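You operate a simulated robot arm through the tools that you are given. There is no shell and no other tool.

The job below is to be done with a simulated two-armed robot. You get a single attempt, and the scene is never put back.

TASK
Load the job card's program on machine one and zero the count.
Fine: mode to SET, step to the number, store it with OK, mode back to RUN, then the zero key.

It is judged by the outcome, as a careful person would: the job done as asked, and still so three seconds after it is handed in. It fails if anything else is knocked over, pushed out of place, dropped, spilled or broken.

THE ROBOT
Two 7-joint arms with two-finger parallel grippers on one trunk, on a base that moves. Base frame: it is fixed to the floor where the robot stands at the start and does not move with it; the origin is under the middle of the robot, x ahead of it, y to its left, z up. Units: cm, degrees, N and s.
The left shoulder is at the start at [7.1, 15.6, 103], the right one opposite. Each reaches about 123.1 cm from its shoulder. Places, roughly: green start button [20, -290, 110]; mode knob [40, -260, 120]; red stop button [50, -270, 120]; white jog button [40, -280, 110]; zero key [30, -270, 110]. Payload 3.91 kg a hand.
The tool frame of a hand sits at the grasp point between the pads (the TCP): z along the fingers, y along the line on which they close. The tips reach 3 cm beyond it. Largest opening 11 cm; finger width 2, thickness 1; the body of the gripper, 4.8 by 11.2 cm, starts 5.5 cm behind the TCP.
Orientation is that of the tool frame in the base frame, as a unit quaternion [w, x, y, z]. With the fingers straight down and closing along the base's y, the tool's x points along the base's -x, its y along +y and its z along -z.

THE INTERFACE
- The arms move only by the tool nudge_tool. It takes "left_plan", "right_plan" or both (then of equal length, played together; a hand with none holds still); each is a list of rows, each a list of 7 numbers: the shift along the tool's x, y, z in m, then the turn, a rotation vector about the tool's x, y, z in degrees, then the opening, from 0 (shut) to 1 (fully open). In form: [[tx, ty, tz, ax, ay, az, fingers], ...]. A call has 1 to 20 rows; each row is the pose to reach, as a shift and turn from the pose commanded when the call began, along the tool's axes at that moment. A row lasts 0.2 s, in which the tool goes at most 5 cm and 8.6 degrees; a call with a longer step from one row to the next is refused whole, and so is a gripper value outside its range. A pose out of reach is approached as far as the arm can. The call stops where the force on the tool passes 40 N (or 10 N more than at its start, if that is more) or the arm is blocked; 0.2 s more then pass. Each finger travels about 10.8 cm/s and halts on what it meets, pressing with about 36 N; the grip force reading is that of the motor and also rises with nothing between the fingers. The clock runs only during rows and for 0.2 s after the last one: add rows that repeat a pose to give the fingers time. The reply holds the time, the measured pose of the TCP, the force on the tool along the base axes, the opening and the grip force, in the units named above and with some noise, with the torque about the TCP (base axes, N m) and any sound that the robot's microphone picked up, and new pictures: "pictures" is both (left out), scene, wrist or none (wrist: the cameras of the hands that moved).
- Cameras (640 x 400 px; columns grow to the right, rows downward): "scene" is now at [14.21, 0.74, 128.12]; the picture's right is [0.06, -1.00, -0.00], its down [-0.32, -0.02, -0.95] and it looks along [0.95, 0.06, -0.32] (base axes); focal length 275 px, centre (320, 200). "left" rides on the left gripper at [7.2, -1.7, -10.3] in its tool frame; the picture's right is [0.23, 0.97, 0.00], its down [-0.76, 0.18, -0.62] and it looks along [-0.61, 0.14, 0.78] (tool axes); focal length 222 px, centre (320, 200). "right" rides on the right gripper at [7.2, 1.7, -10.3] in its tool frame; the picture's right is [-0.23, 0.97, 0.00], its down [-0.76, -0.18, -0.62] and it looks along [-0.61, -0.14, 0.78] (tool axes); focal length 222 px, centre (320, 200). There is no depth. A picture from a camera that has moved, and an enlarged one, comes with that camera's place and axes in the base frame and with its lens.
- raise_lower(by): slides the trunk up (or, below 0, down) by that many cm; the arms and the scene camera ride with it, the base frame stays. It gives what a move gives, with no picture.
- base_move(legs): drives the robot by 1 to 6 legs, each [ahead, left, turn to the left] in cm, cm and degrees, along the robot's own axes; the way and the turn of a leg run together, so that a leg with both is an arc; at most 150 cm and 180 degrees a leg. The arms and the cameras ride along, it lands a little off, and it stops where it bumps. It gives what a move gives, and a new picture of the scene camera.
- head_to(pan, tilt): turns the head with the scene camera to pan (to the left, within 86 degrees either way) and tilt (down, from -29 to 69), counted from straight ahead of the robot. It gives what a move gives, and a new picture of the scene camera.
- inspect(camera, box): a new picture of the part [left, top, right, bottom] of that camera's present view, enlarged. The clock stands still meanwhile.
- job_done(): hands the job in; it is judged then, once.

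Nothing tells you exact positions but the pictures and the camera data. Unless the task says otherwise, let go and move clear before handing in.

The tools are called after ">>>" by a JSON object that holds its "method" and its "body". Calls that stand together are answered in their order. nudge_tool: Moves the arms, as the interface text tells. Its arguments: {"type":"object","properties":{"left_plan":{"type":"array","items":{"type":"array","items":{"type":"number"}}},"right_plan":{"type":"array","items":{"type":"array","items":{"type":"number"}}},"pictures":{"type":"string","enum":["both","scene","wrist","none"]}},"required":[]} The other tools are called the same way: raise_lower (by) moves the trunk up or down; base_move (legs) drives the base; head_to (pan, tilt) turns the head that bears the scene camera; inspect (camera, box) takes an enlarged picture of a part of a camera's view; job_done () hands the job in.

At the start:

```text
time_s: 0.0
left_position: [82.65, 28.73, 119.95]
left_ee_rot: [0.0, 0.0, 1.0, 0.0]
left_contact_force: [-0.3, 0.2, -1.1]
left_torque: [-0.03, 0.0, -0.01]
left_grip_width: 10.99
left_grip_force: 0.1
right_position: [81.93, -40.11, 123.09]
right_ee_rot: [-0.001, 0.0, 1.0, 0.0]
right_contact_force: [0.2, -0.6, 0.2]
right_torque: [0.0, -0.01, 0.01]
right_grip_width: 11.02
right_grip_force: 0.1
trunk travel left (down, up): [-47.5, 46.5]
robot x, y, heading: [0.29, 0.1, -0.1]
head pan, tilt (commanded): [3.5, 18.5]
```

scene: 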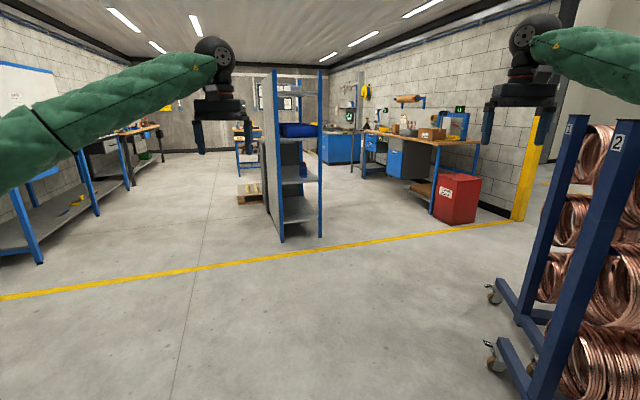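
right: 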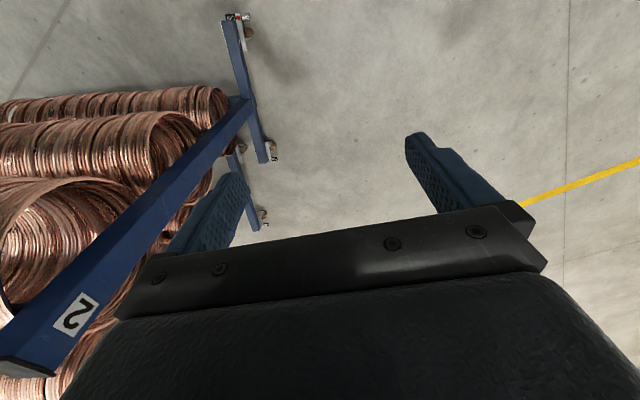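
left: 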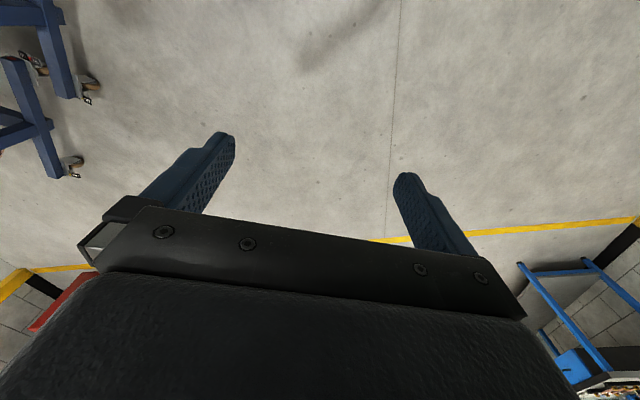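

I see a workshop ahead with a rack of copper coils at my right; the machine's controls should be about 2.7 m to my right. I'll turn the head to the right to look at it.

>>> {"method": "head_to", "body": {"pan": -80, "tilt": 10}}

```text
time_s: 1.6
left_position: [82.51, 28.72, 119.92]
left_ee_rot: [0.001, 0.0, 1.0, 0.0]
left_contact_force: [0.0, -0.4, -0.3]
left_torque: [0.03, -0.02, -0.02]
left_grip_width: 10.98
left_grip_force: 0.1
right_position: [81.91, -40.1, 123.03]
right_ee_rot: [0.0, 0.0, 1.0, 0.0]
right_contact_force: [0.5, 0.5, 0.1]
right_torque: [0.01, 0.0, 0.0]
right_grip_width: 10.99
right_grip_force: 0.1
trunk travel left (down, up): [-47.5, 46.5]
robot x, y, heading: [-0.31, 0.07, 0.2]
head pan, tilt (commanded): [-80.0, 10.0]
camera scene: at [6.52, -8.98, 129.51], right [-0.98, -0.17, 0.0], down [-0.03, 0.17, -0.98], along [0.17, -0.97, -0.17], focal length 275 px, centre (320, 200)
```

scene: 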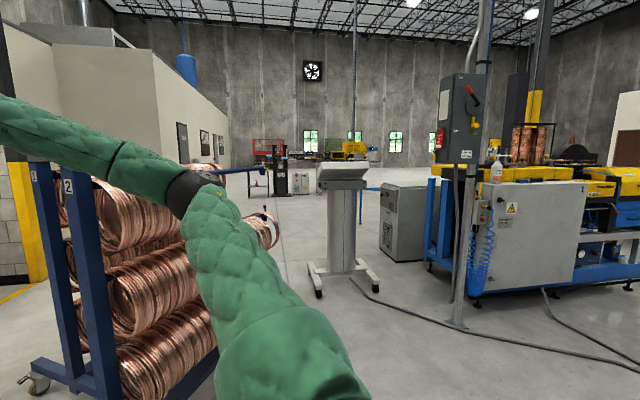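

A pedestal console stands about 2.7 m away at the picture's middle, facing away or up, with a machine on the right. I'll look closer at both before driving.

>>> {"method": "inspect", "body": {"camera": "scene", "box": [270, 130, 430, 230]}}

>>> {"method": "inspect", "body": {"camera": "scene", "box": [400, 60, 640, 210]}}

>>> {"method": "inspect", "body": {"camera": "scene", "box": [160, 120, 320, 220]}}

```text
4.00 times, centred on (350, 180) of scene
camera zoom: at [6.52, -8.98, 129.51], right [-0.98, -0.17, 0.0], down [-0.03, 0.17, -0.98], along [0.17, -0.97, -0.17], focal length 1099 px, centre (200, 280)
```

zoom: 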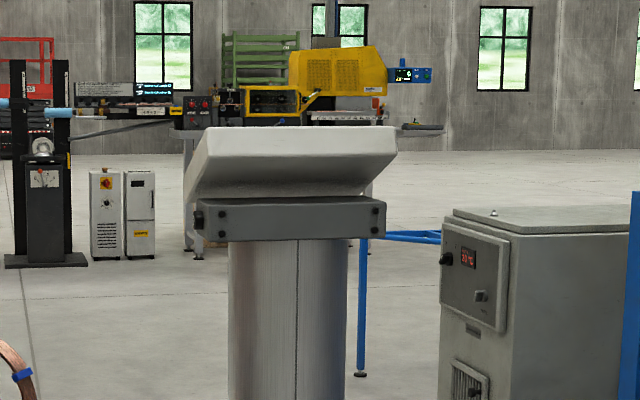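

```text
2.67 times, centred on (520, 135) of scene
camera zoom: at [6.52, -8.98, 129.51], right [-0.98, -0.17, 0.0], down [-0.03, 0.17, -0.98], along [0.17, -0.97, -0.17], focal length 733 px, centre (-213, 373)
```

zoom: 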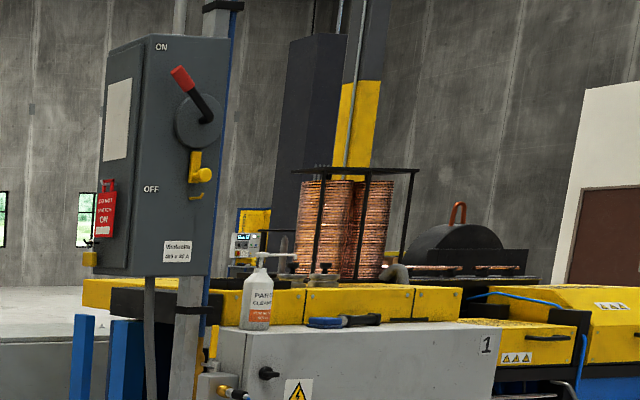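

```text
4.00 times, centred on (240, 170) of scene
camera zoom: at [6.52, -8.98, 129.51], right [-0.98, -0.17, 0.0], down [-0.03, 0.17, -0.98], along [0.17, -0.97, -0.17], focal length 1099 px, centre (640, 320)
```

zoom: 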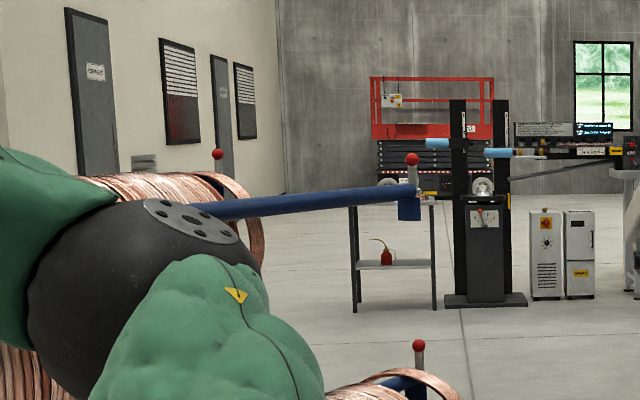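

The console I need is the pedestal near [33, -270, 113], its operator side turned away from me. The coil rack's nearest upright is about [96, -76], so I'll first draw both hands in before turning.

>>> {"method": "nudge_tool", "body": {"left_plan": [[0.04, 0, 0, 0, 0, 0, 0.5], [0.08, 0, 0, 0, 0, 0, 0], [0.12, 0, 0, 0, 0, 0, 0], [0.16, 0, 0, 0, 0, 0, 0], [0.2, 0, 0, 0, 0, 0, 0], [0.24, 0, 0, 0, 0, 0, 0], [0.28, 0, 0, 0, 0, 0, 0], [0.32, 0, 0, 0, 0, 0, 0]], "right_plan": [[0.04, 0, 0, 0, 0, 0, 0.5], [0.08, 0, 0, 0, 0, 0, 0], [0.12, 0, 0, 0, 0, 0, 0], [0.16, 0, 0, 0, 0, 0, 0], [0.2, 0, 0, 0, 0, 0, 0], [0.24, 0, 0, 0, 0, 0, 0], [0.28, 0, 0, 0, 0, 0, 0], [0.32, 0, 0, 0, 0, 0, 0]], "pictures": "scene"}}

```text
time_s: 3.4
left_position: [50.35, 28.57, 120.1]
left_ee_rot: [0.001, 0.0, 1.0, 0.0]
left_contact_force: [0.0, 0.1, 0.2]
left_torque: [-0.03, -0.01, 0.01]
left_grip_width: 0.01
left_grip_force: 36.1
right_position: [49.59, -40.06, 123.1]
right_ee_rot: [0.0, 0.0, 1.0, 0.0]
right_contact_force: [0.0, 0.3, -0.5]
right_torque: [0.01, -0.04, -0.02]
right_grip_width: 0.01
right_grip_force: 36.0
trunk travel left (down, up): [-47.5, 46.5]
robot x, y, heading: [0.11, -0.15, -0.1]
head pan, tilt (commanded): [-80.0, 10.0]
camera scene: at [6.27, -8.99, 129.54], right [-0.98, -0.17, 0.0], down [-0.03, 0.17, -0.98], along [0.17, -0.97, -0.17], focal length 275 px, centre (320, 200)
```

scene: 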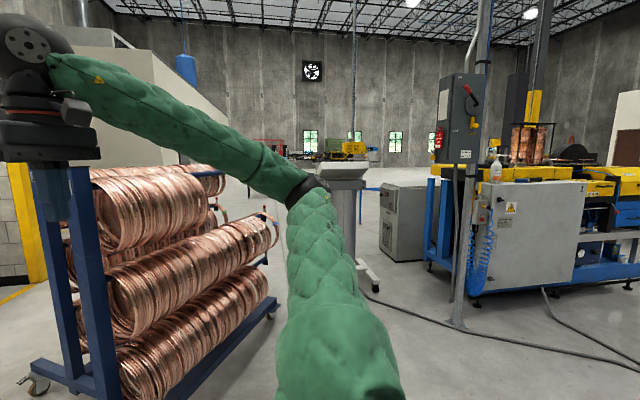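

The hands are now about 50 cm ahead of me, and the right elbow sticks out to the right. Next I'll turn to the right in place, watching the clearance.

>>> {"method": "base_move", "body": {"legs": [[0, 0, -60]]}}

>>> {"method": "head_to", "body": {"pan": -20, "tilt": 15}}

```text
time_s: 6.4
left_position: [49.93, -29.56, 120.08]
left_ee_rot: [0.0, 0.5, 0.866, 0.0]
left_contact_force: [0.1, 0.1, 0.0]
left_torque: [0.02, -0.04, 0.03]
left_grip_width: 0.0
left_grip_force: 35.7
right_position: [-9.73, -63.1, 123.05]
right_ee_rot: [0.0, 0.499, 0.866, 0.0]
right_contact_force: [-0.5, -0.9, -0.2]
right_torque: [0.02, -0.01, 0.0]
right_grip_width: 0.02
right_grip_force: 36.6
trunk travel left (down, up): [-47.5, 46.5]
robot x, y, heading: [0.13, 0.22, -60.1]
head pan, tilt (commanded): [-80.0, 10.0]
camera scene: at [-4.81, -10.19, 129.52], right [-0.64, 0.77, 0.0], down [0.13, 0.11, -0.98], along [-0.75, -0.63, -0.17], focal length 275 px, centre (320, 200)
```

scene: 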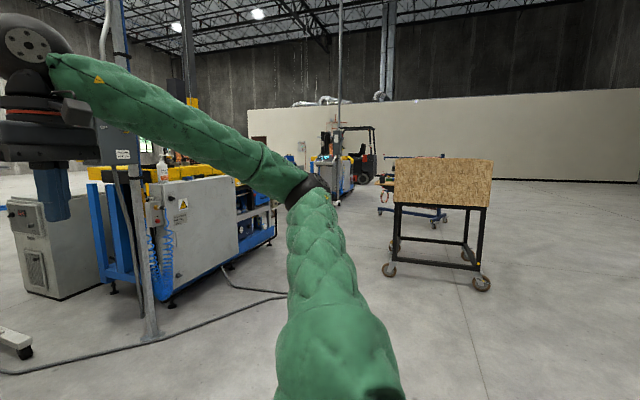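

```text
time_s: 7.7
left_position: [50.01, -29.42, 120.07]
left_ee_rot: [0.0, 0.499, 0.866, 0.0]
left_contact_force: [0.0, -0.9, 0.3]
left_torque: [-0.01, 0.03, -0.01]
left_grip_width: 0.0
left_grip_force: 35.7
right_position: [-9.84, -63.13, 123.04]
right_ee_rot: [0.0, 0.499, 0.866, 0.0]
right_contact_force: [0.2, -0.2, 0.7]
right_torque: [-0.01, 0.0, -0.01]
right_grip_width: 0.0
right_grip_force: 36.3
trunk travel left (down, up): [-47.5, 46.5]
robot x, y, heading: [-0.15, -0.17, -59.8]
head pan, tilt (commanded): [-20.0, 15.0]
camera scene: at [3.96, -13.4, 128.7], right [-0.98, -0.17, 0.0], down [-0.04, 0.26, -0.97], along [0.17, -0.95, -0.26], focal length 275 px, centre (320, 200)
```

scene: 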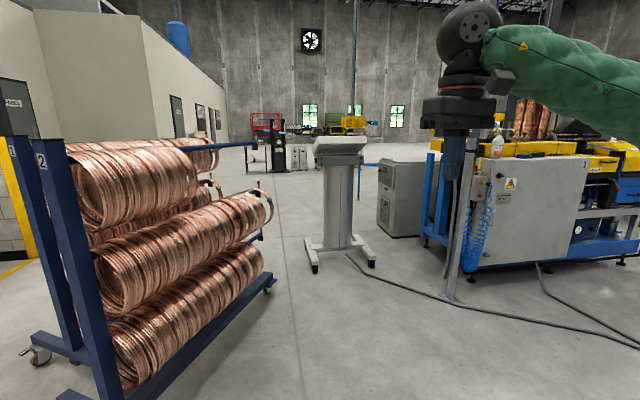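

The console, rack and machine one are in clear view now. I'll raise the trunk to get a look over the console's top.

>>> {"method": "raise_lower", "body": {"by": 45}}

>>> {"method": "head_to", "body": {"pan": -24, "tilt": 20}}

>>> {"method": "inspect", "body": {"camera": "scene", "box": [260, 140, 420, 240]}}

```text
refused: 45 is not a number from -40 to 40
```

```text
time_s: 8.4
left_position: [50.04, -29.56, 120.08]
left_ee_rot: [0.001, 0.499, 0.866, 0.001]
left_contact_force: [0.6, 0.4, 0.6]
left_torque: [-0.01, -0.03, -0.01]
left_grip_width: 0.0
left_grip_force: 36.1
right_position: [-9.8, -63.07, 123.08]
right_ee_rot: [-0.001, 0.5, 0.866, 0.0]
right_contact_force: [-0.2, 0.3, 0.6]
right_torque: [-0.02, -0.01, 0.05]
right_grip_width: 0.0
right_grip_force: 35.5
trunk travel left (down, up): [-47.5, 46.5]
robot x, y, heading: [0.16, -0.19, -60.1]
head pan, tilt (commanded): [-24.0, 20.0]
camera scene: at [3.32, -13.46, 127.89], right [-0.99, -0.11, 0.0], down [-0.04, 0.34, -0.94], along [0.1, -0.93, -0.34], focal length 275 px, centre (320, 200)
```

scene: 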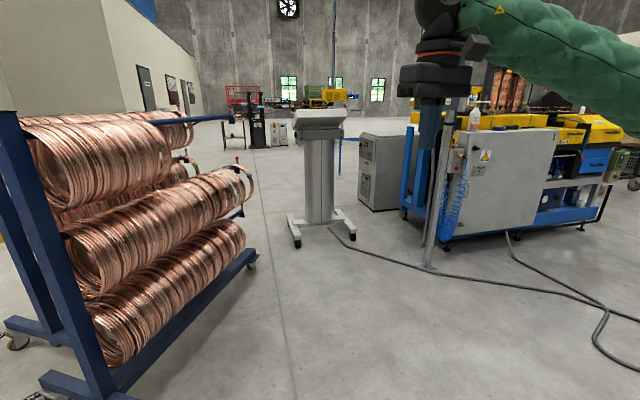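

```text
4.00 times, centred on (340, 190) of scene
camera zoom: at [3.32, -13.46, 127.89], right [-0.99, -0.11, 0.0], down [-0.04, 0.34, -0.94], along [0.1, -0.93, -0.34], focal length 1099 px, centre (240, 240)
```

zoom: 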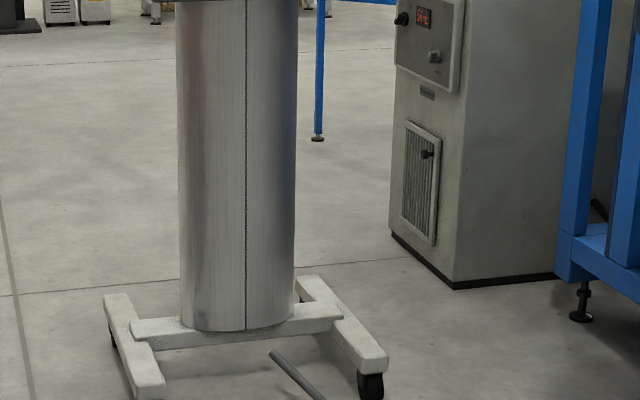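

>>> {"method": "raise_lower", "body": {"by": 40}}

>>> {"method": "inspect", "body": {"camera": "scene", "box": [240, 80, 400, 180]}}

>>> {"method": "inspect", "body": {"camera": "scene", "box": [0, 0, 640, 400]}}

```text
time_s: 12.2
left_position: [50.06, -29.52, 160.04]
left_ee_rot: [0.0, 0.5, 0.866, 0.0]
left_contact_force: [1.1, -0.3, 0.3]
left_torque: [0.0, -0.01, 0.03]
left_grip_width: 0.0
left_grip_force: 35.8
right_position: [-9.79, -63.32, 162.97]
right_ee_rot: [0.0, 0.5, 0.866, 0.0]
right_contact_force: [-1.0, -0.7, -0.6]
right_torque: [0.01, 0.02, 0.0]
right_grip_width: 0.0
right_grip_force: 35.8
trunk travel left (down, up): [-87.5, 6.5]
robot x, y, heading: [0.16, -0.11, -59.7]
head pan, tilt (commanded): [-24.0, 20.0]
```

```text
4.00 times, centred on (320, 130) of scene
camera zoom: at [3.33, -13.48, 167.88], right [-0.99, -0.1, 0.0], down [-0.04, 0.34, -0.94], along [0.1, -0.93, -0.34], focal length 1099 px, centre (320, 480)
```

zoom: 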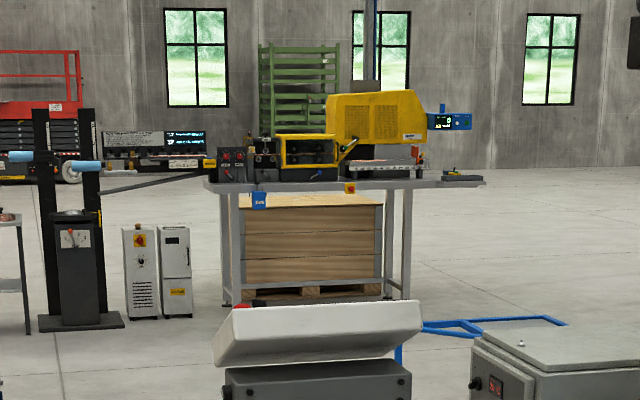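

```text
1.00 times, centred on (320, 200) of scene (not enlarged: the box is as wide or as high as the picture)
camera zoom: at [3.33, -13.48, 167.88], right [-0.99, -0.1, 0.0], down [-0.04, 0.34, -0.94], along [0.1, -0.93, -0.34], focal length 275 px, centre (320, 200)
```

zoom: 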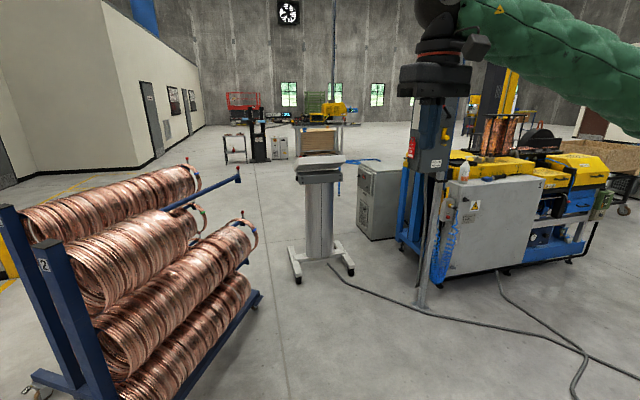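

The console's face points away from me (towards about -y, +x); I can see the red stop and black knob at its back edge. The gap beside the console is tight, so I'll drive the long way round the coil rack, keeping well clear of it.

>>> {"method": "base_move", "body": {"legs": [[0, 0, 60], [0, 35, 0], [130, 0, 0]]}}

>>> {"method": "head_to", "body": {"pan": -60, "tilt": 25}}

```text
time_s: 23.2
left_position: [177.27, 67.46, 160.03]
left_ee_rot: [0.0, -0.013, 1.0, 0.001]
left_contact_force: [-0.1, 0.4, 0.0]
left_torque: [-0.03, 0.0, -0.02]
left_grip_width: 0.03
left_grip_force: 36.2
right_position: [178.32, -1.19, 163.11]
right_ee_rot: [0.0, -0.013, 1.0, 0.0]
right_contact_force: [0.0, -0.2, 0.5]
right_torque: [0.03, -0.01, 0.01]
right_grip_width: 0.01
right_grip_force: 35.9
trunk travel left (down, up): [-87.5, 6.5]
robot x, y, heading: [127.78, 37.7, 1.5]
head pan, tilt (commanded): [-24.0, 20.0]
camera scene: at [141.01, 34.39, 167.89], right [-0.38, -0.92, 0.0], down [-0.32, 0.13, -0.94], along [0.87, -0.36, -0.34], focal length 275 px, centre (320, 200)
```

scene: 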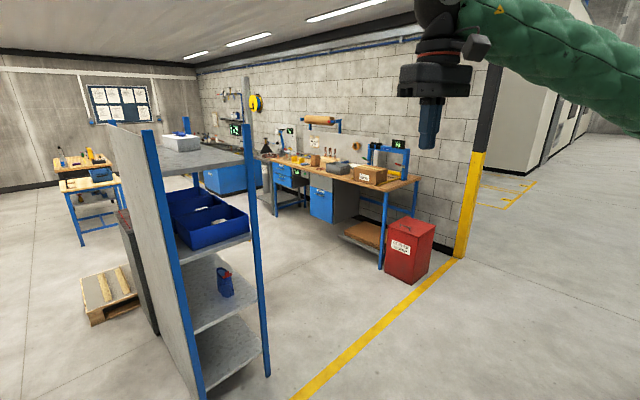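

```text
time_s: 24.2
left_position: [177.32, 67.57, 160.06]
left_ee_rot: [0.0, -0.014, 1.0, 0.0]
left_contact_force: [0.0, -0.4, 0.4]
left_torque: [0.01, -0.03, 0.01]
left_grip_width: 0.0
left_grip_force: 36.0
right_position: [178.38, -1.1, 162.98]
right_ee_rot: [0.001, -0.013, 1.0, 0.0]
right_contact_force: [-0.4, -0.9, -0.7]
right_torque: [0.02, 0.0, 0.03]
right_grip_width: 0.01
right_grip_force: 36.0
trunk travel left (down, up): [-87.5, 6.5]
robot x, y, heading: [127.53, 37.53, 1.4]
head pan, tilt (commanded): [-60.0, 25.0]
camera scene: at [137.24, 30.11, 167.08], right [-0.85, -0.52, 0.0], down [-0.22, 0.36, -0.91], along [0.47, -0.77, -0.42], focal length 275 px, centre (320, 200)
```

scene: 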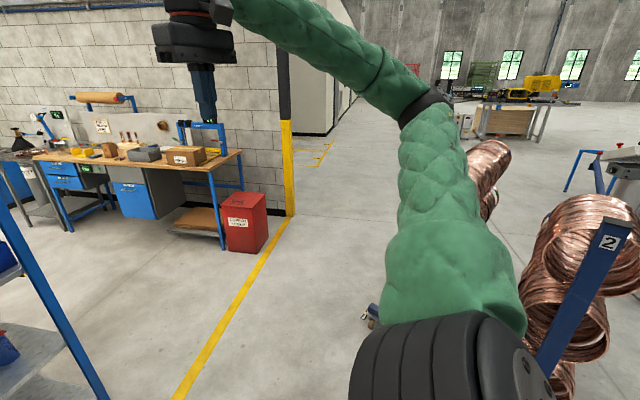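

The wall corner is at about [335, -223], a red bin at [328, -130], a blue shelf at [273, 16..54] and the rack's outer wheel at [187, -118]. I'll turn to face -y here, then slide diagonally into the aisle at x≈245.

>>> {"method": "base_move", "body": {"legs": [[0, 0, -91.5], [70, 118, 0]]}}

>>> {"method": "head_to", "body": {"pan": -20, "tilt": 30}}

```text
time_s: 34.9
left_position: [275.04, -80.34, 159.96]
left_ee_rot: [0.001, 0.701, 0.713, 0.0]
left_contact_force: [0.1, -0.1, 0.2]
left_torque: [-0.01, 0.02, 0.01]
left_grip_width: 0.01
left_grip_force: 36.6
right_position: [206.52, -80.56, 163.08]
right_ee_rot: [0.0, 0.701, 0.713, 0.0]
right_contact_force: [1.5, -0.6, 0.5]
right_torque: [0.02, -0.02, -0.03]
right_grip_width: 0.0
right_grip_force: 35.6
trunk travel left (down, up): [-87.5, 6.5]
robot x, y, heading: [245.9, -30.19, -89.1]
head pan, tilt (commanded): [-60.0, 25.0]
camera scene: at [237.77, -39.78, 167.08], right [-0.51, 0.86, 0.0], down [0.36, 0.22, -0.91], along [-0.78, -0.46, -0.42], focal length 275 px, centre (320, 200)
```

scene: 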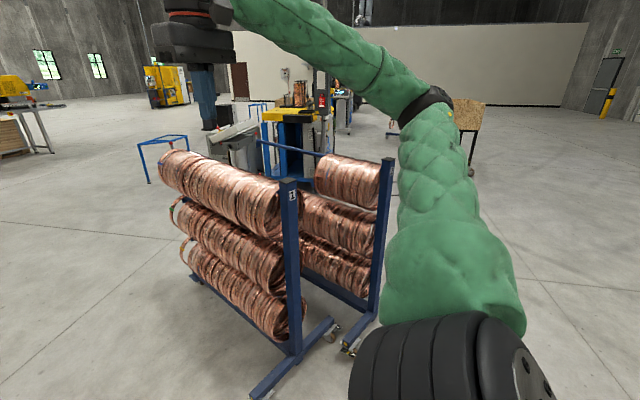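

```text
time_s: 36.0
left_position: [275.04, -80.36, 160.06]
left_ee_rot: [0.0, 0.702, 0.712, 0.0]
left_contact_force: [0.4, 0.5, -0.8]
left_torque: [0.01, 0.01, 0.0]
left_grip_width: 0.02
left_grip_force: 35.8
right_position: [206.54, -80.68, 163.06]
right_ee_rot: [0.0, 0.701, 0.713, -0.001]
right_contact_force: [0.0, -1.4, 0.2]
right_torque: [-0.01, 0.0, 0.01]
right_grip_width: 0.0
right_grip_force: 35.9
trunk travel left (down, up): [-87.5, 6.5]
robot x, y, heading: [245.93, -29.8, -89.0]
head pan, tilt (commanded): [-20.0, 30.0]
camera scene: at [242.72, -43.6, 166.28], right [-0.94, 0.33, 0.0], down [0.16, 0.47, -0.87], along [-0.28, -0.82, -0.5], focal length 275 px, centre (320, 200)
```

scene: 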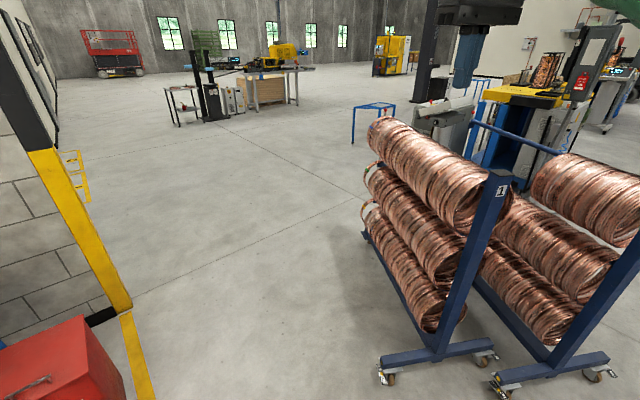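

Both racks (1 and 2) are on my right, the wall corner on my left, and the aisle ahead is clear. I'll drive straight on through it and then look at the console from its front.

>>> {"method": "base_move", "body": {"legs": [[150, 0, 0], [150, 15, 0]]}}

>>> {"method": "head_to", "body": {"pan": -86, "tilt": 20}}

```text
refused: leg 2 is longer than a leg can be; nothing moved
```

```text
time_s: 37.4
left_position: [275.12, -80.38, 159.93]
left_ee_rot: [0.0, 0.702, 0.712, -0.001]
left_contact_force: [0.4, 0.5, 0.6]
left_torque: [0.0, 0.0, 0.03]
left_grip_width: 0.01
left_grip_force: 36.2
right_position: [206.5, -80.62, 163.03]
right_ee_rot: [0.0, 0.702, 0.712, -0.001]
right_contact_force: [-0.5, -0.2, -0.2]
right_torque: [0.02, 0.05, -0.02]
right_grip_width: 0.0
right_grip_force: 36.2
trunk travel left (down, up): [-87.5, 6.5]
robot x, y, heading: [245.92, -30.47, -89.3]
head pan, tilt (commanded): [-85.9, 20.0]
camera scene: at [236.44, -35.89, 167.89], right [-0.09, 1.0, 0.0], down [0.34, 0.03, -0.94], along [-0.94, -0.08, -0.34], focal length 275 px, centre (320, 200)
```

scene: 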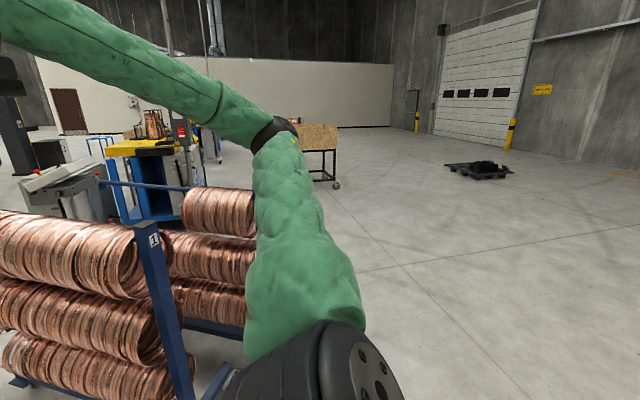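

>>> {"method": "base_move", "body": {"legs": [[148, 0, 0], [148, -10, 0]]}}

>>> {"method": "head_to", "body": {"pan": -70, "tilt": 20}}

```text
time_s: 51.7
left_position: [267.48, -379.0, 160.04]
left_ee_rot: [0.0, 0.709, 0.705, 0.0]
left_contact_force: [0.2, 0.4, -0.4]
left_torque: [-0.02, -0.02, 0.0]
left_grip_width: 0.01
left_grip_force: 36.0
right_position: [198.83, -377.57, 163.0]
right_ee_rot: [0.001, 0.709, 0.705, 0.0]
right_contact_force: [-0.4, -0.2, -0.2]
right_torque: [0.01, -0.02, 0.03]
right_grip_width: 0.0
right_grip_force: 35.8
trunk travel left (down, up): [-87.5, 6.5]
robot x, y, heading: [239.38, -328.21, -90.7]
head pan, tilt (commanded): [-85.9, 20.0]
camera scene: at [229.76, -333.57, 167.89], right [-0.06, 1.0, 0.0], down [0.34, 0.02, -0.94], along [-0.94, -0.06, -0.34], focal length 275 px, centre (320, 200)
```

scene: 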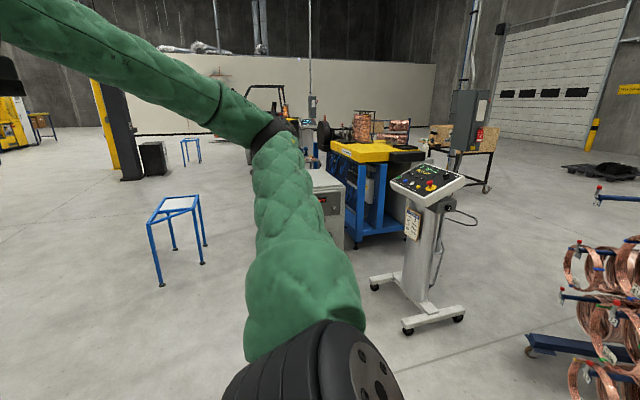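

```text
time_s: 52.5
left_position: [267.39, -379.04, 159.97]
left_ee_rot: [0.0, 0.71, 0.704, 0.0]
left_contact_force: [0.6, -0.2, -0.1]
left_torque: [0.01, -0.01, 0.0]
left_grip_width: 0.03
left_grip_force: 36.1
right_position: [198.83, -377.65, 163.06]
right_ee_rot: [0.0, 0.709, 0.705, 0.0]
right_contact_force: [-0.2, 0.9, 0.0]
right_torque: [0.01, 0.0, -0.01]
right_grip_width: 0.0
right_grip_force: 35.7
trunk travel left (down, up): [-87.5, 6.5]
robot x, y, heading: [239.49, -328.28, -90.5]
head pan, tilt (commanded): [-70.0, 20.0]
camera scene: at [230.27, -336.17, 167.89], right [-0.33, 0.94, 0.0], down [0.32, 0.11, -0.94], along [-0.89, -0.31, -0.34], focal length 275 px, centre (320, 200)
```

scene: 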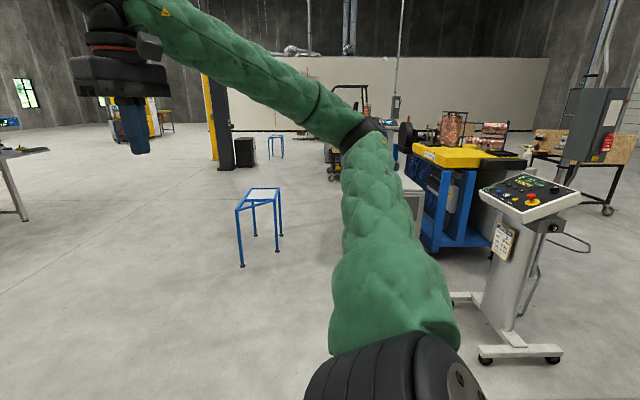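

The console's face is now in view, with what looks like a job card hanging on its front edge. I'll look closer at both.

>>> {"method": "inspect", "body": {"camera": "scene", "box": [460, 160, 620, 260]}}

>>> {"method": "inspect", "body": {"camera": "scene", "box": [475, 165, 585, 225]}}

>>> {"method": "inspect", "body": {"camera": "scene", "box": [480, 215, 530, 265]}}

```text
4.00 times, centred on (540, 210) of scene
camera zoom: at [230.27, -336.17, 167.89], right [-0.33, 0.94, 0.0], down [0.32, 0.11, -0.94], along [-0.89, -0.31, -0.34], focal length 1099 px, centre (-560, 160)
```

zoom: 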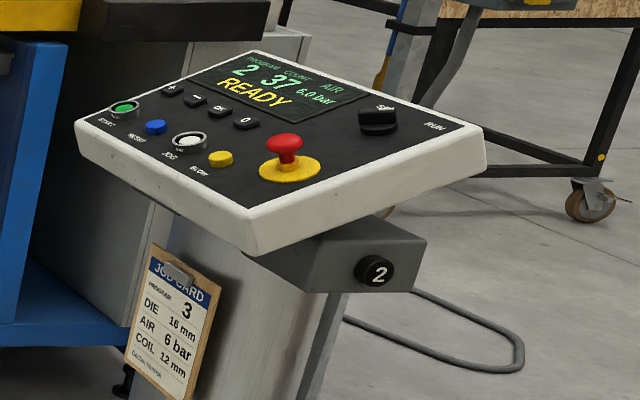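

```text
5.82 times, centred on (530, 195) of scene
camera zoom: at [230.27, -336.17, 167.89], right [-0.33, 0.94, 0.0], down [0.32, 0.11, -0.94], along [-0.89, -0.31, -0.34], focal length 1598 px, centre (-902, 229)
```

zoom: 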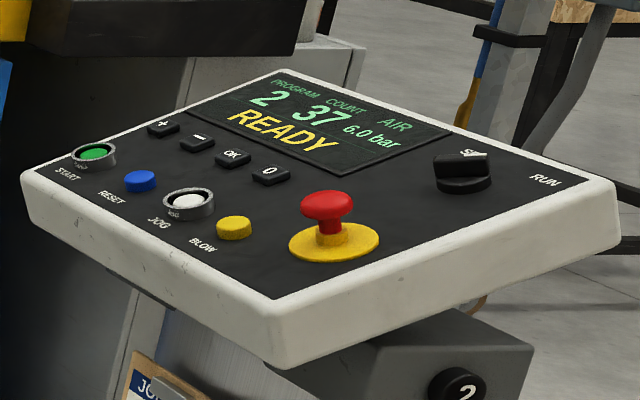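

```text
8.00 times, centred on (505, 240) of scene
camera zoom: at [230.27, -336.17, 167.89], right [-0.33, 0.94, 0.0], down [0.32, 0.11, -0.94], along [-0.89, -0.31, -0.34], focal length 2198 px, centre (-1160, -120)
```

zoom: 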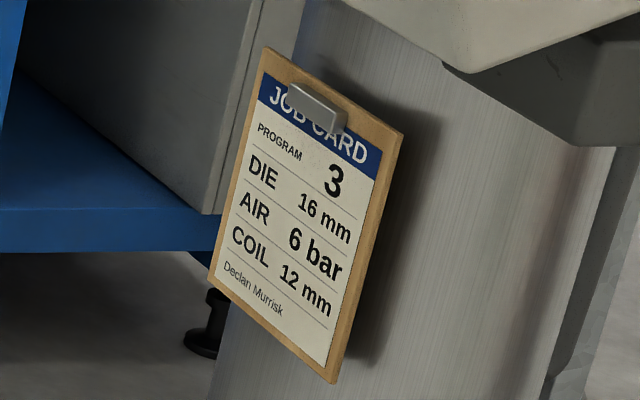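

The card says program 3; the display reads program 2, count 37, air 6.0 bar, READY. The operator's side faces about (0.43, -0.9), so I'll turn round to face the console and slide to a spot about 85 cm in front of it.

>>> {"method": "base_move", "body": {"legs": [[0, 0, -154.5]]}}

>>> {"method": "head_to", "body": {"pan": 40, "tilt": 25}}

```text
time_s: 59.2
left_position: [191.08, -295.77, 160.09]
left_ee_rot: [0.0, 0.851, -0.525, 0.001]
left_contact_force: [0.1, -0.5, 0.3]
left_torque: [0.01, -0.01, -0.01]
left_grip_width: 0.0
left_grip_force: 36.4
right_position: [252.76, -265.56, 162.94]
right_ee_rot: [0.001, 0.852, -0.524, 0.001]
right_contact_force: [-0.4, 0.3, -0.5]
right_torque: [0.01, -0.03, -0.02]
right_grip_width: 0.0
right_grip_force: 35.6
trunk travel left (down, up): [-87.5, 6.5]
robot x, y, heading: [239.18, -328.33, 116.8]
head pan, tilt (commanded): [-70.0, 20.0]
camera scene: at [243.21, -316.66, 167.89], right [0.73, -0.69, 0.0], down [-0.23, -0.25, -0.94], along [0.64, 0.68, -0.34], focal length 275 px, centre (320, 200)
```

scene: 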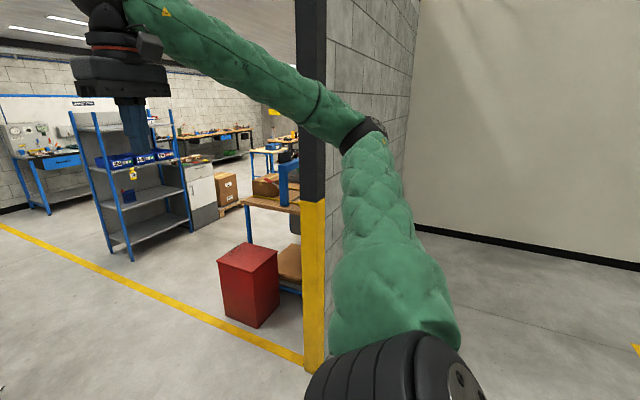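

```text
time_s: 61.1
left_position: [191.01, -295.66, 160.01]
left_ee_rot: [0.0, 0.851, -0.525, -0.001]
left_contact_force: [0.8, 0.0, 0.2]
left_torque: [-0.01, 0.02, -0.02]
left_grip_width: 0.0
left_grip_force: 35.7
right_position: [252.77, -265.55, 163.01]
right_ee_rot: [0.0, 0.851, -0.524, 0.0]
right_contact_force: [-0.3, -0.9, 0.7]
right_torque: [-0.02, 0.0, 0.01]
right_grip_width: 0.0
right_grip_force: 36.5
trunk travel left (down, up): [-87.5, 6.5]
robot x, y, heading: [239.29, -327.93, 116.7]
head pan, tilt (commanded): [40.0, 25.0]
camera scene: at [228.37, -319.77, 167.08], right [0.4, 0.92, 0.0], down [0.39, -0.17, -0.91], along [-0.83, 0.36, -0.42], focal length 275 px, centre (320, 200)
```

scene: 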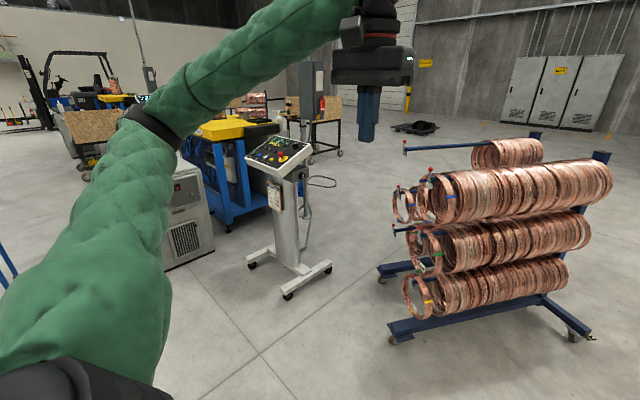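

I'm facing the console's heading now, with it about 2 m to my left. I'll slide left towards the spot in front of it in two steps.

>>> {"method": "base_move", "body": {"legs": [[0, 140, 0], [20, 20, 0]]}}

>>> {"method": "head_to", "body": {"pan": 5, "tilt": 30}}

```text
time_s: 69.6
left_position: [40.72, -347.15, 160.05]
left_ee_rot: [-0.001, 0.848, -0.531, 0.0]
left_contact_force: [1.0, -0.1, 0.2]
left_torque: [-0.01, 0.03, 0.0]
left_grip_width: 0.01
left_grip_force: 35.9
right_position: [103.0, -318.04, 162.98]
right_ee_rot: [0.0, 0.847, -0.532, 0.0]
right_contact_force: [0.4, -0.8, 0.1]
right_torque: [0.01, 0.03, 0.02]
right_grip_width: 0.0
right_grip_force: 36.3
trunk travel left (down, up): [-87.5, 6.5]
robot x, y, heading: [88.52, -380.06, 115.6]
head pan, tilt (commanded): [40.0, 25.0]
camera scene: at [77.75, -371.77, 167.1], right [0.41, 0.91, 0.0], down [0.38, -0.17, -0.91], along [-0.83, 0.37, -0.42], focal length 275 px, centre (320, 200)
```

scene: 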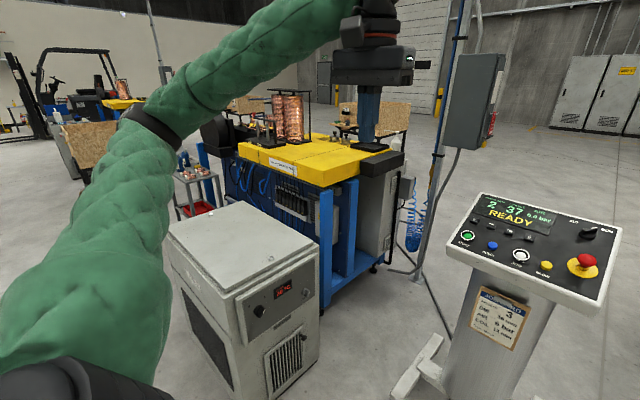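

```text
time_s: 70.6
left_position: [40.58, -347.22, 160.01]
left_ee_rot: [0.0, 0.847, -0.531, 0.0]
left_contact_force: [0.2, 1.3, -0.4]
left_torque: [0.02, 0.03, 0.0]
left_grip_width: 0.01
left_grip_force: 36.3
right_position: [102.72, -317.82, 163.07]
right_ee_rot: [0.0, 0.847, -0.531, 0.0]
right_contact_force: [0.5, -0.1, -0.1]
right_torque: [0.0, -0.02, -0.01]
right_grip_width: 0.01
right_grip_force: 36.0
trunk travel left (down, up): [-87.5, 6.5]
robot x, y, heading: [88.24, -379.85, 115.8]
head pan, tilt (commanded): [5.0, 30.0]
camera scene: at [81.4, -367.75, 166.29], right [0.86, 0.51, 0.0], down [0.26, -0.43, -0.87], along [-0.44, 0.74, -0.5], focal length 275 px, centre (320, 200)
```

scene: 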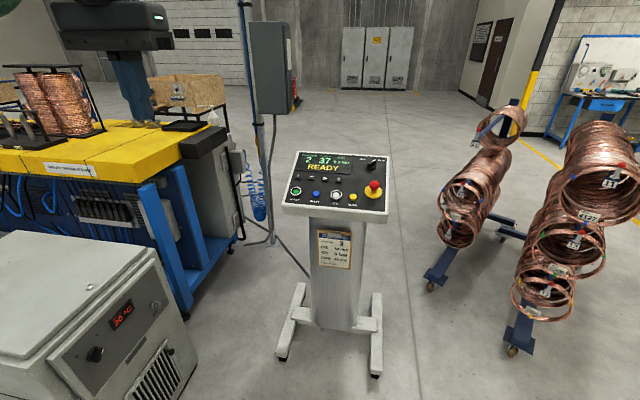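

I now face the console squarely: display, keys, buttons and mode knob are all visible. I'll zoom in to read the knob position and label geometry.

>>> {"method": "inspect", "body": {"camera": "scene", "box": [275, 145, 403, 225]}}

>>> {"method": "inspect", "body": {"camera": "scene", "box": [330, 145, 394, 185]}}

>>> {"method": "inspect", "body": {"camera": "scene", "box": [300, 220, 380, 270]}}

>>> {"method": "inspect", "body": {"camera": "scene", "box": [0, 130, 320, 330]}}

```text
5.00 times, centred on (339, 185) of scene
camera zoom: at [81.4, -367.75, 166.29], right [0.86, 0.51, 0.0], down [0.26, -0.43, -0.87], along [-0.44, 0.74, -0.5], focal length 1374 px, centre (225, 275)
```

zoom: 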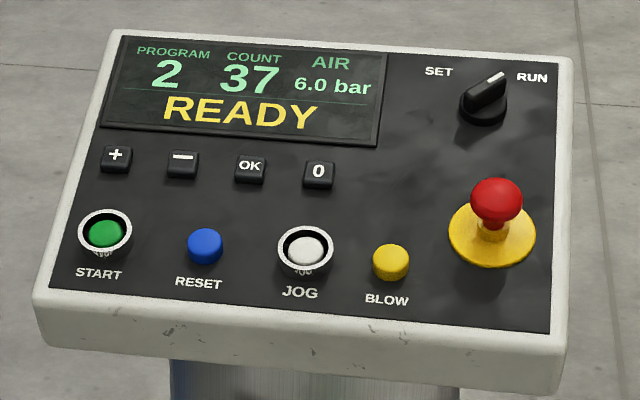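

```text
10.00 times, centred on (362, 165) of scene
camera zoom: at [81.4, -367.75, 166.29], right [0.86, 0.51, 0.0], down [0.26, -0.43, -0.87], along [-0.44, 0.74, -0.5], focal length 2747 px, centre (-100, 550)
```

zoom: 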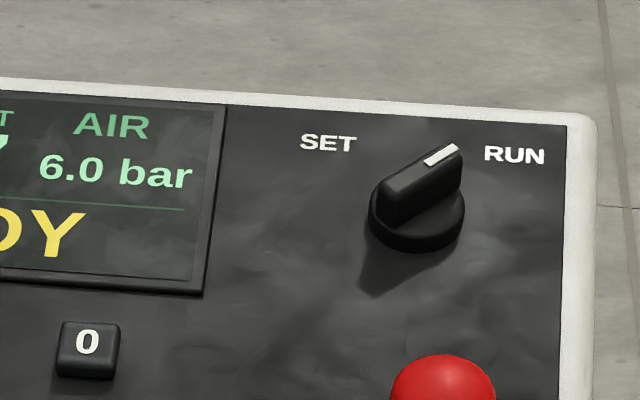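

```text
8.00 times, centred on (340, 245) of scene
camera zoom: at [81.4, -367.75, 166.29], right [0.86, 0.51, 0.0], down [0.26, -0.43, -0.87], along [-0.44, 0.74, -0.5], focal length 2198 px, centre (160, -160)
```

zoom: 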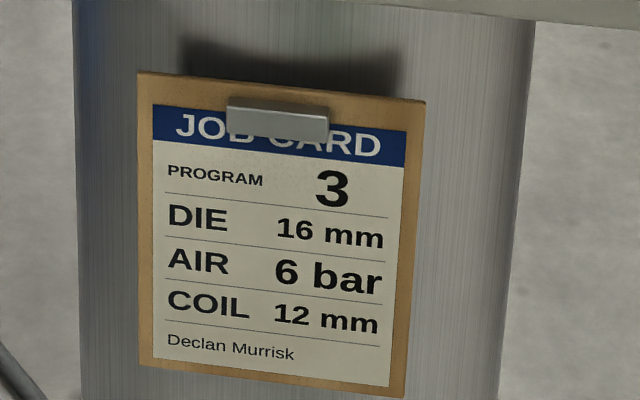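

```text
2.00 times, centred on (160, 230) of scene
camera zoom: at [81.4, -367.75, 166.29], right [0.86, 0.51, 0.0], down [0.26, -0.43, -0.87], along [-0.44, 0.74, -0.5], focal length 549 px, centre (640, 140)
```

zoom: 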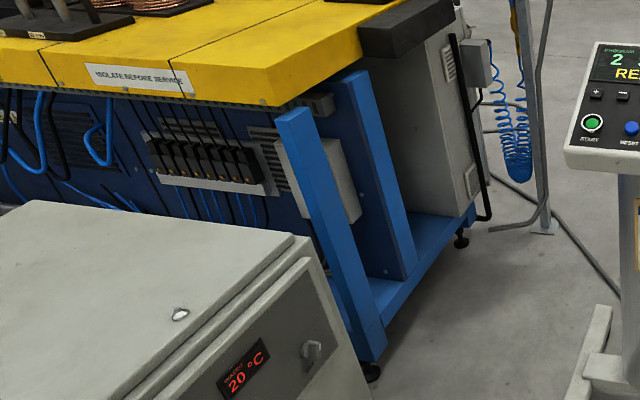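

The knob points at RUN; I make it [43, -259, 119], the zero key [33.5, -272, 114.5], and the + key [16.6, -278, 114.5], on a panel sloped about 23° with its operator facing heading 111°. I'll square up to it and drive in to about 80 cm.

>>> {"method": "base_move", "body": {"legs": [[0, 0, -5.1], [0, 19, 0], [42, 0, 0]]}}

>>> {"method": "head_to", "body": {"pan": 0, "tilt": 42}}

```text
time_s: 74.8
left_position: [10.62, -310.56, 160.07]
left_ee_rot: [0.0, 0.825, -0.564, -0.001]
left_contact_force: [-0.6, 0.7, -0.4]
left_torque: [0.0, 0.03, 0.0]
left_grip_width: 0.0
left_grip_force: 35.6
right_position: [74.86, -286.35, 163.07]
right_ee_rot: [-0.001, 0.826, -0.564, -0.001]
right_contact_force: [-0.6, -0.3, -0.6]
right_torque: [0.0, 0.0, -0.01]
right_grip_width: 0.0
right_grip_force: 36.1
trunk travel left (down, up): [-87.5, 6.5]
robot x, y, heading: [55.26, -347.06, 111.4]
head pan, tilt (commanded): [5.0, 30.0]
camera scene: at [49.56, -334.25, 166.3], right [0.9, 0.44, 0.0], down [0.22, -0.45, -0.87], along [-0.38, 0.78, -0.5], focal length 275 px, centre (320, 200)
```

scene: 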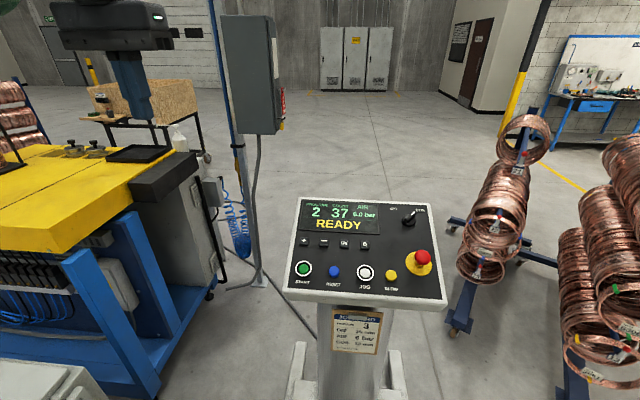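

```text
time_s: 75.6
left_position: [10.66, -310.21, 160.0]
left_ee_rot: [0.0, 0.826, -0.564, 0.0]
left_contact_force: [-0.7, 0.6, 0.0]
left_torque: [-0.01, 0.04, 0.03]
left_grip_width: 0.0
left_grip_force: 35.9
right_position: [74.84, -286.1, 162.99]
right_ee_rot: [0.0, 0.826, -0.564, -0.001]
right_contact_force: [0.1, -0.2, -0.2]
right_torque: [-0.03, 0.01, 0.01]
right_grip_width: 0.0
right_grip_force: 36.1
trunk travel left (down, up): [-87.5, 6.5]
robot x, y, heading: [55.43, -347.39, 111.3]
head pan, tilt (commanded): [0.0, 42.0]
camera scene: at [50.48, -334.35, 164.45], right [0.93, 0.36, 0.0], down [0.24, -0.62, -0.74], along [-0.27, 0.69, -0.67], focal length 275 px, centre (320, 200)
```

scene: 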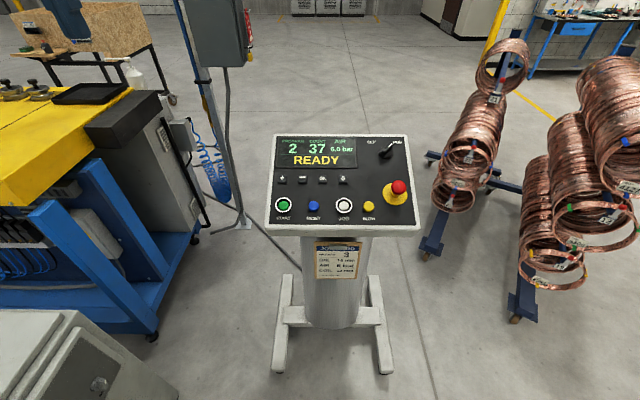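

I'm square to the console at about 80 cm. Before touching anything I'll check what the "2" marked on the console's right side is, using the right wrist camera.

>>> {"method": "inspect", "body": {"camera": "right", "box": [0, 0, 640, 400]}}

>>> {"method": "inspect", "body": {"camera": "scene", "box": [260, 125, 428, 230]}}

```text
1.00 times, centred on (320, 200) of right (not enlarged: the box is as wide or as high as the picture)
camera zoom: at [75.79, -293.4, 173.29], right [-0.99, -0.14, 0.0], down [-0.11, 0.77, 0.62], along [-0.09, 0.62, -0.78], focal length 222 px, centre (320, 200)
```

zoom: 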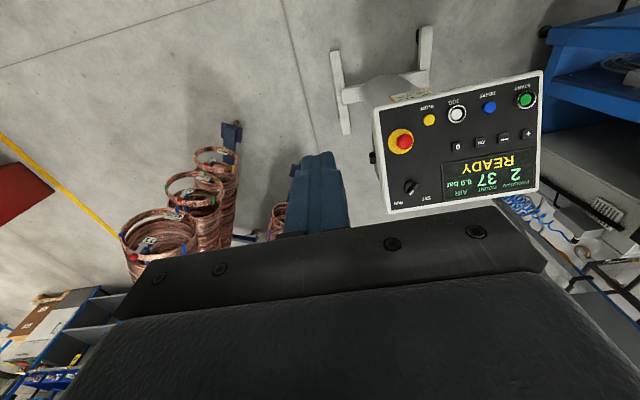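

```text
3.81 times, centred on (344, 178) of scene
camera zoom: at [50.48, -334.35, 164.45], right [0.93, 0.36, 0.0], down [0.24, -0.62, -0.74], along [-0.27, 0.69, -0.67], focal length 1046 px, centre (229, 286)
```

zoom: 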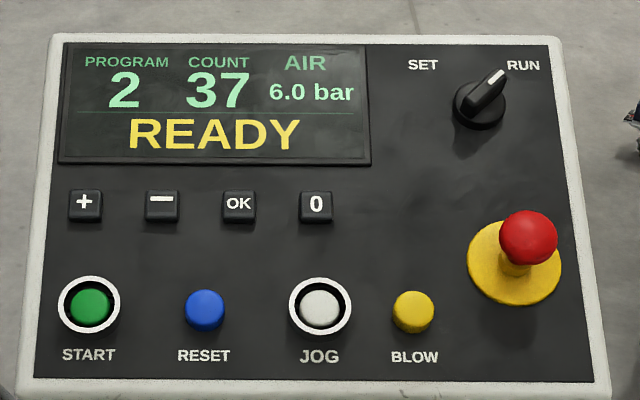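

The wrist camera sees the console upside down, with a small black knob on its right side at about (372, 157). I'll enlarge that spot.

>>> {"method": "inspect", "body": {"camera": "right", "box": [352, 140, 392, 175]}}

```text
11.43 times, centred on (372, 158) of right
camera zoom: at [75.79, -293.4, 173.29], right [-0.99, -0.14, 0.0], down [-0.11, 0.77, 0.62], along [-0.09, 0.62, -0.78], focal length 2538 px, centre (-274, 686)
```

zoom: 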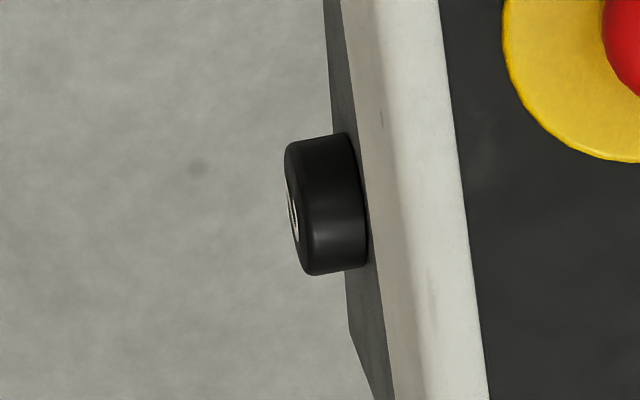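

It is a black cylindrical side button marked "2". I'll check whether its partner on the left side is marked too, with the left wrist camera.

>>> {"method": "inspect", "body": {"camera": "left", "box": [0, 0, 640, 400]}}

```text
1.00 times, centred on (320, 200) of left (not enlarged: the box is as wide or as high as the picture)
camera zoom: at [14.92, -316.3, 170.42], right [-0.82, -0.57, 0.0], down [-0.44, 0.65, 0.62], along [-0.35, 0.51, -0.78], focal length 222 px, centre (320, 200)
```

zoom: 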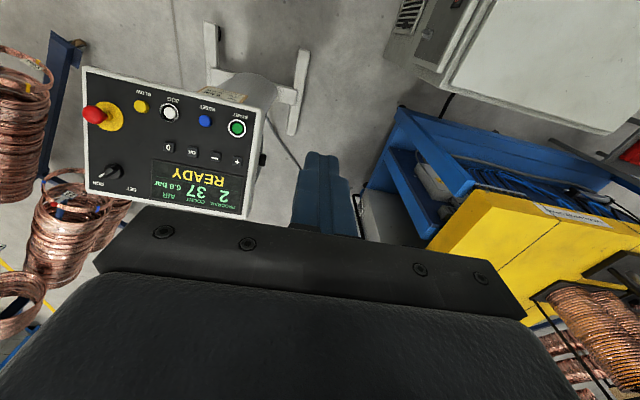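

>>> {"method": "inspect", "body": {"camera": "left", "box": [240, 140, 280, 175]}}

```text
11.43 times, centred on (260, 158) of left
camera zoom: at [14.92, -316.3, 170.42], right [-0.82, -0.57, 0.0], down [-0.44, 0.65, 0.62], along [-0.35, 0.51, -0.78], focal length 2538 px, centre (1006, 686)
```

zoom: 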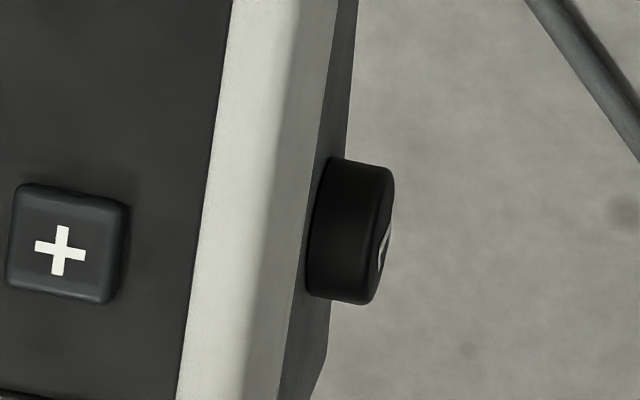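

The side buttons "1" and "2" are just a pair of two-hand buttons and I'll leave them alone. Now I'll bring the right hand above the mode knob, tilting the fingers 23° to match the panel and opening them partway.

>>> {"method": "nudge_tool", "body": {"right_plan": [[-0.037, 0.022, 0, 0, -2.6, 0, 0.45], [-0.074, 0.044, 0, 0, -5.2, 0, 0.45], [-0.111, 0.066, 0, 0, -7.8, 0, 0.45], [-0.148, 0.088, 0, 0, -10.4, 0, 0.45], [-0.185, 0.11, 0, 0, -13, 0, 0.45], [-0.222, 0.132, 0, 0, -15.6, 0, 0.45], [-0.259, 0.154, 0, 0, -18.2, 0, 0.45], [-0.296, 0.176, 0, 0, -20.8, 0, 0.45], [-0.33, 0.198, 0, 0, -23, 0, 0.45], [-0.33, 0.198, 0.04, 0, -23, 0, 0.45], [-0.33, 0.198, 0.08, 0, -23, 0, 0.45], [-0.33, 0.198, 0.12, 0, -23, 0, 0.45], [-0.33, 0.198, 0.16, 0, -23, 0, 0.45], [-0.33, 0.198, 0.2, 0, -23, 0, 0.45], [-0.33, 0.198, 0.23, 0, -23, 0, 0.45]]}}

```text
time_s: 78.8
left_position: [10.53, -310.31, 160.21]
left_ee_rot: [0.0, 0.825, -0.564, 0.0]
left_contact_force: [-0.5, 0.1, 0.5]
left_torque: [-0.02, 0.02, -0.04]
left_grip_width: 0.0
left_grip_force: 36.4
right_position: [44.3, -262.47, 139.82]
right_ee_rot: [-0.113, 0.809, -0.553, -0.165]
right_contact_force: [-0.1, -0.2, 0.8]
right_torque: [0.0, -0.02, -0.02]
right_grip_width: 4.97
right_grip_force: 0.1
trunk travel left (down, up): [-87.5, 6.5]
robot x, y, heading: [55.28, -347.13, 111.5]
head pan, tilt (commanded): [0.0, 42.0]
camera scene: at [50.44, -334.38, 164.45], right [0.93, 0.36, 0.0], down [0.24, -0.62, -0.74], along [-0.27, 0.69, -0.67], focal length 275 px, centre (320, 200)
camera right: at [46.52, -273.04, 146.45], right [-0.98, -0.16, 0.09], down [0.0, 0.49, 0.87], along [-0.18, 0.86, -0.48], focal length 222 px, centre (320, 200)
```

scene: 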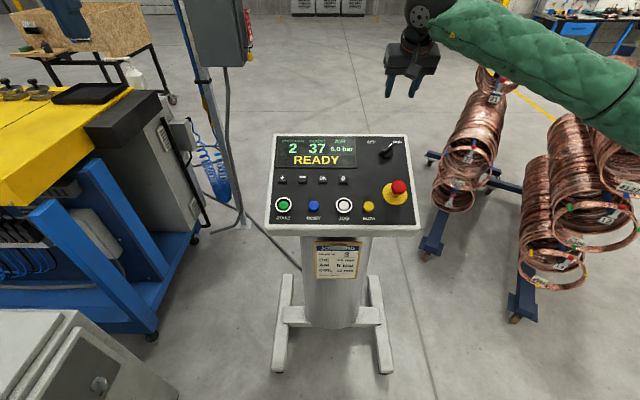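
right: 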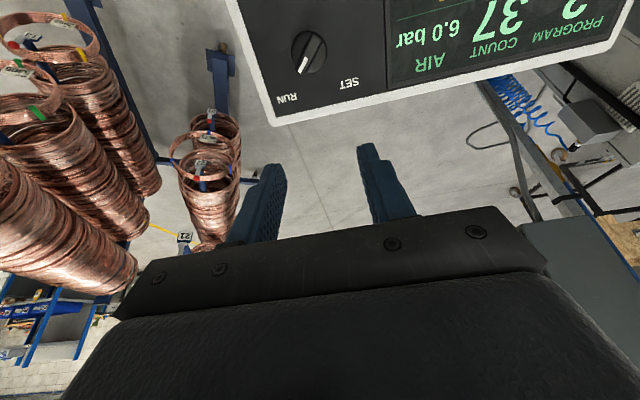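

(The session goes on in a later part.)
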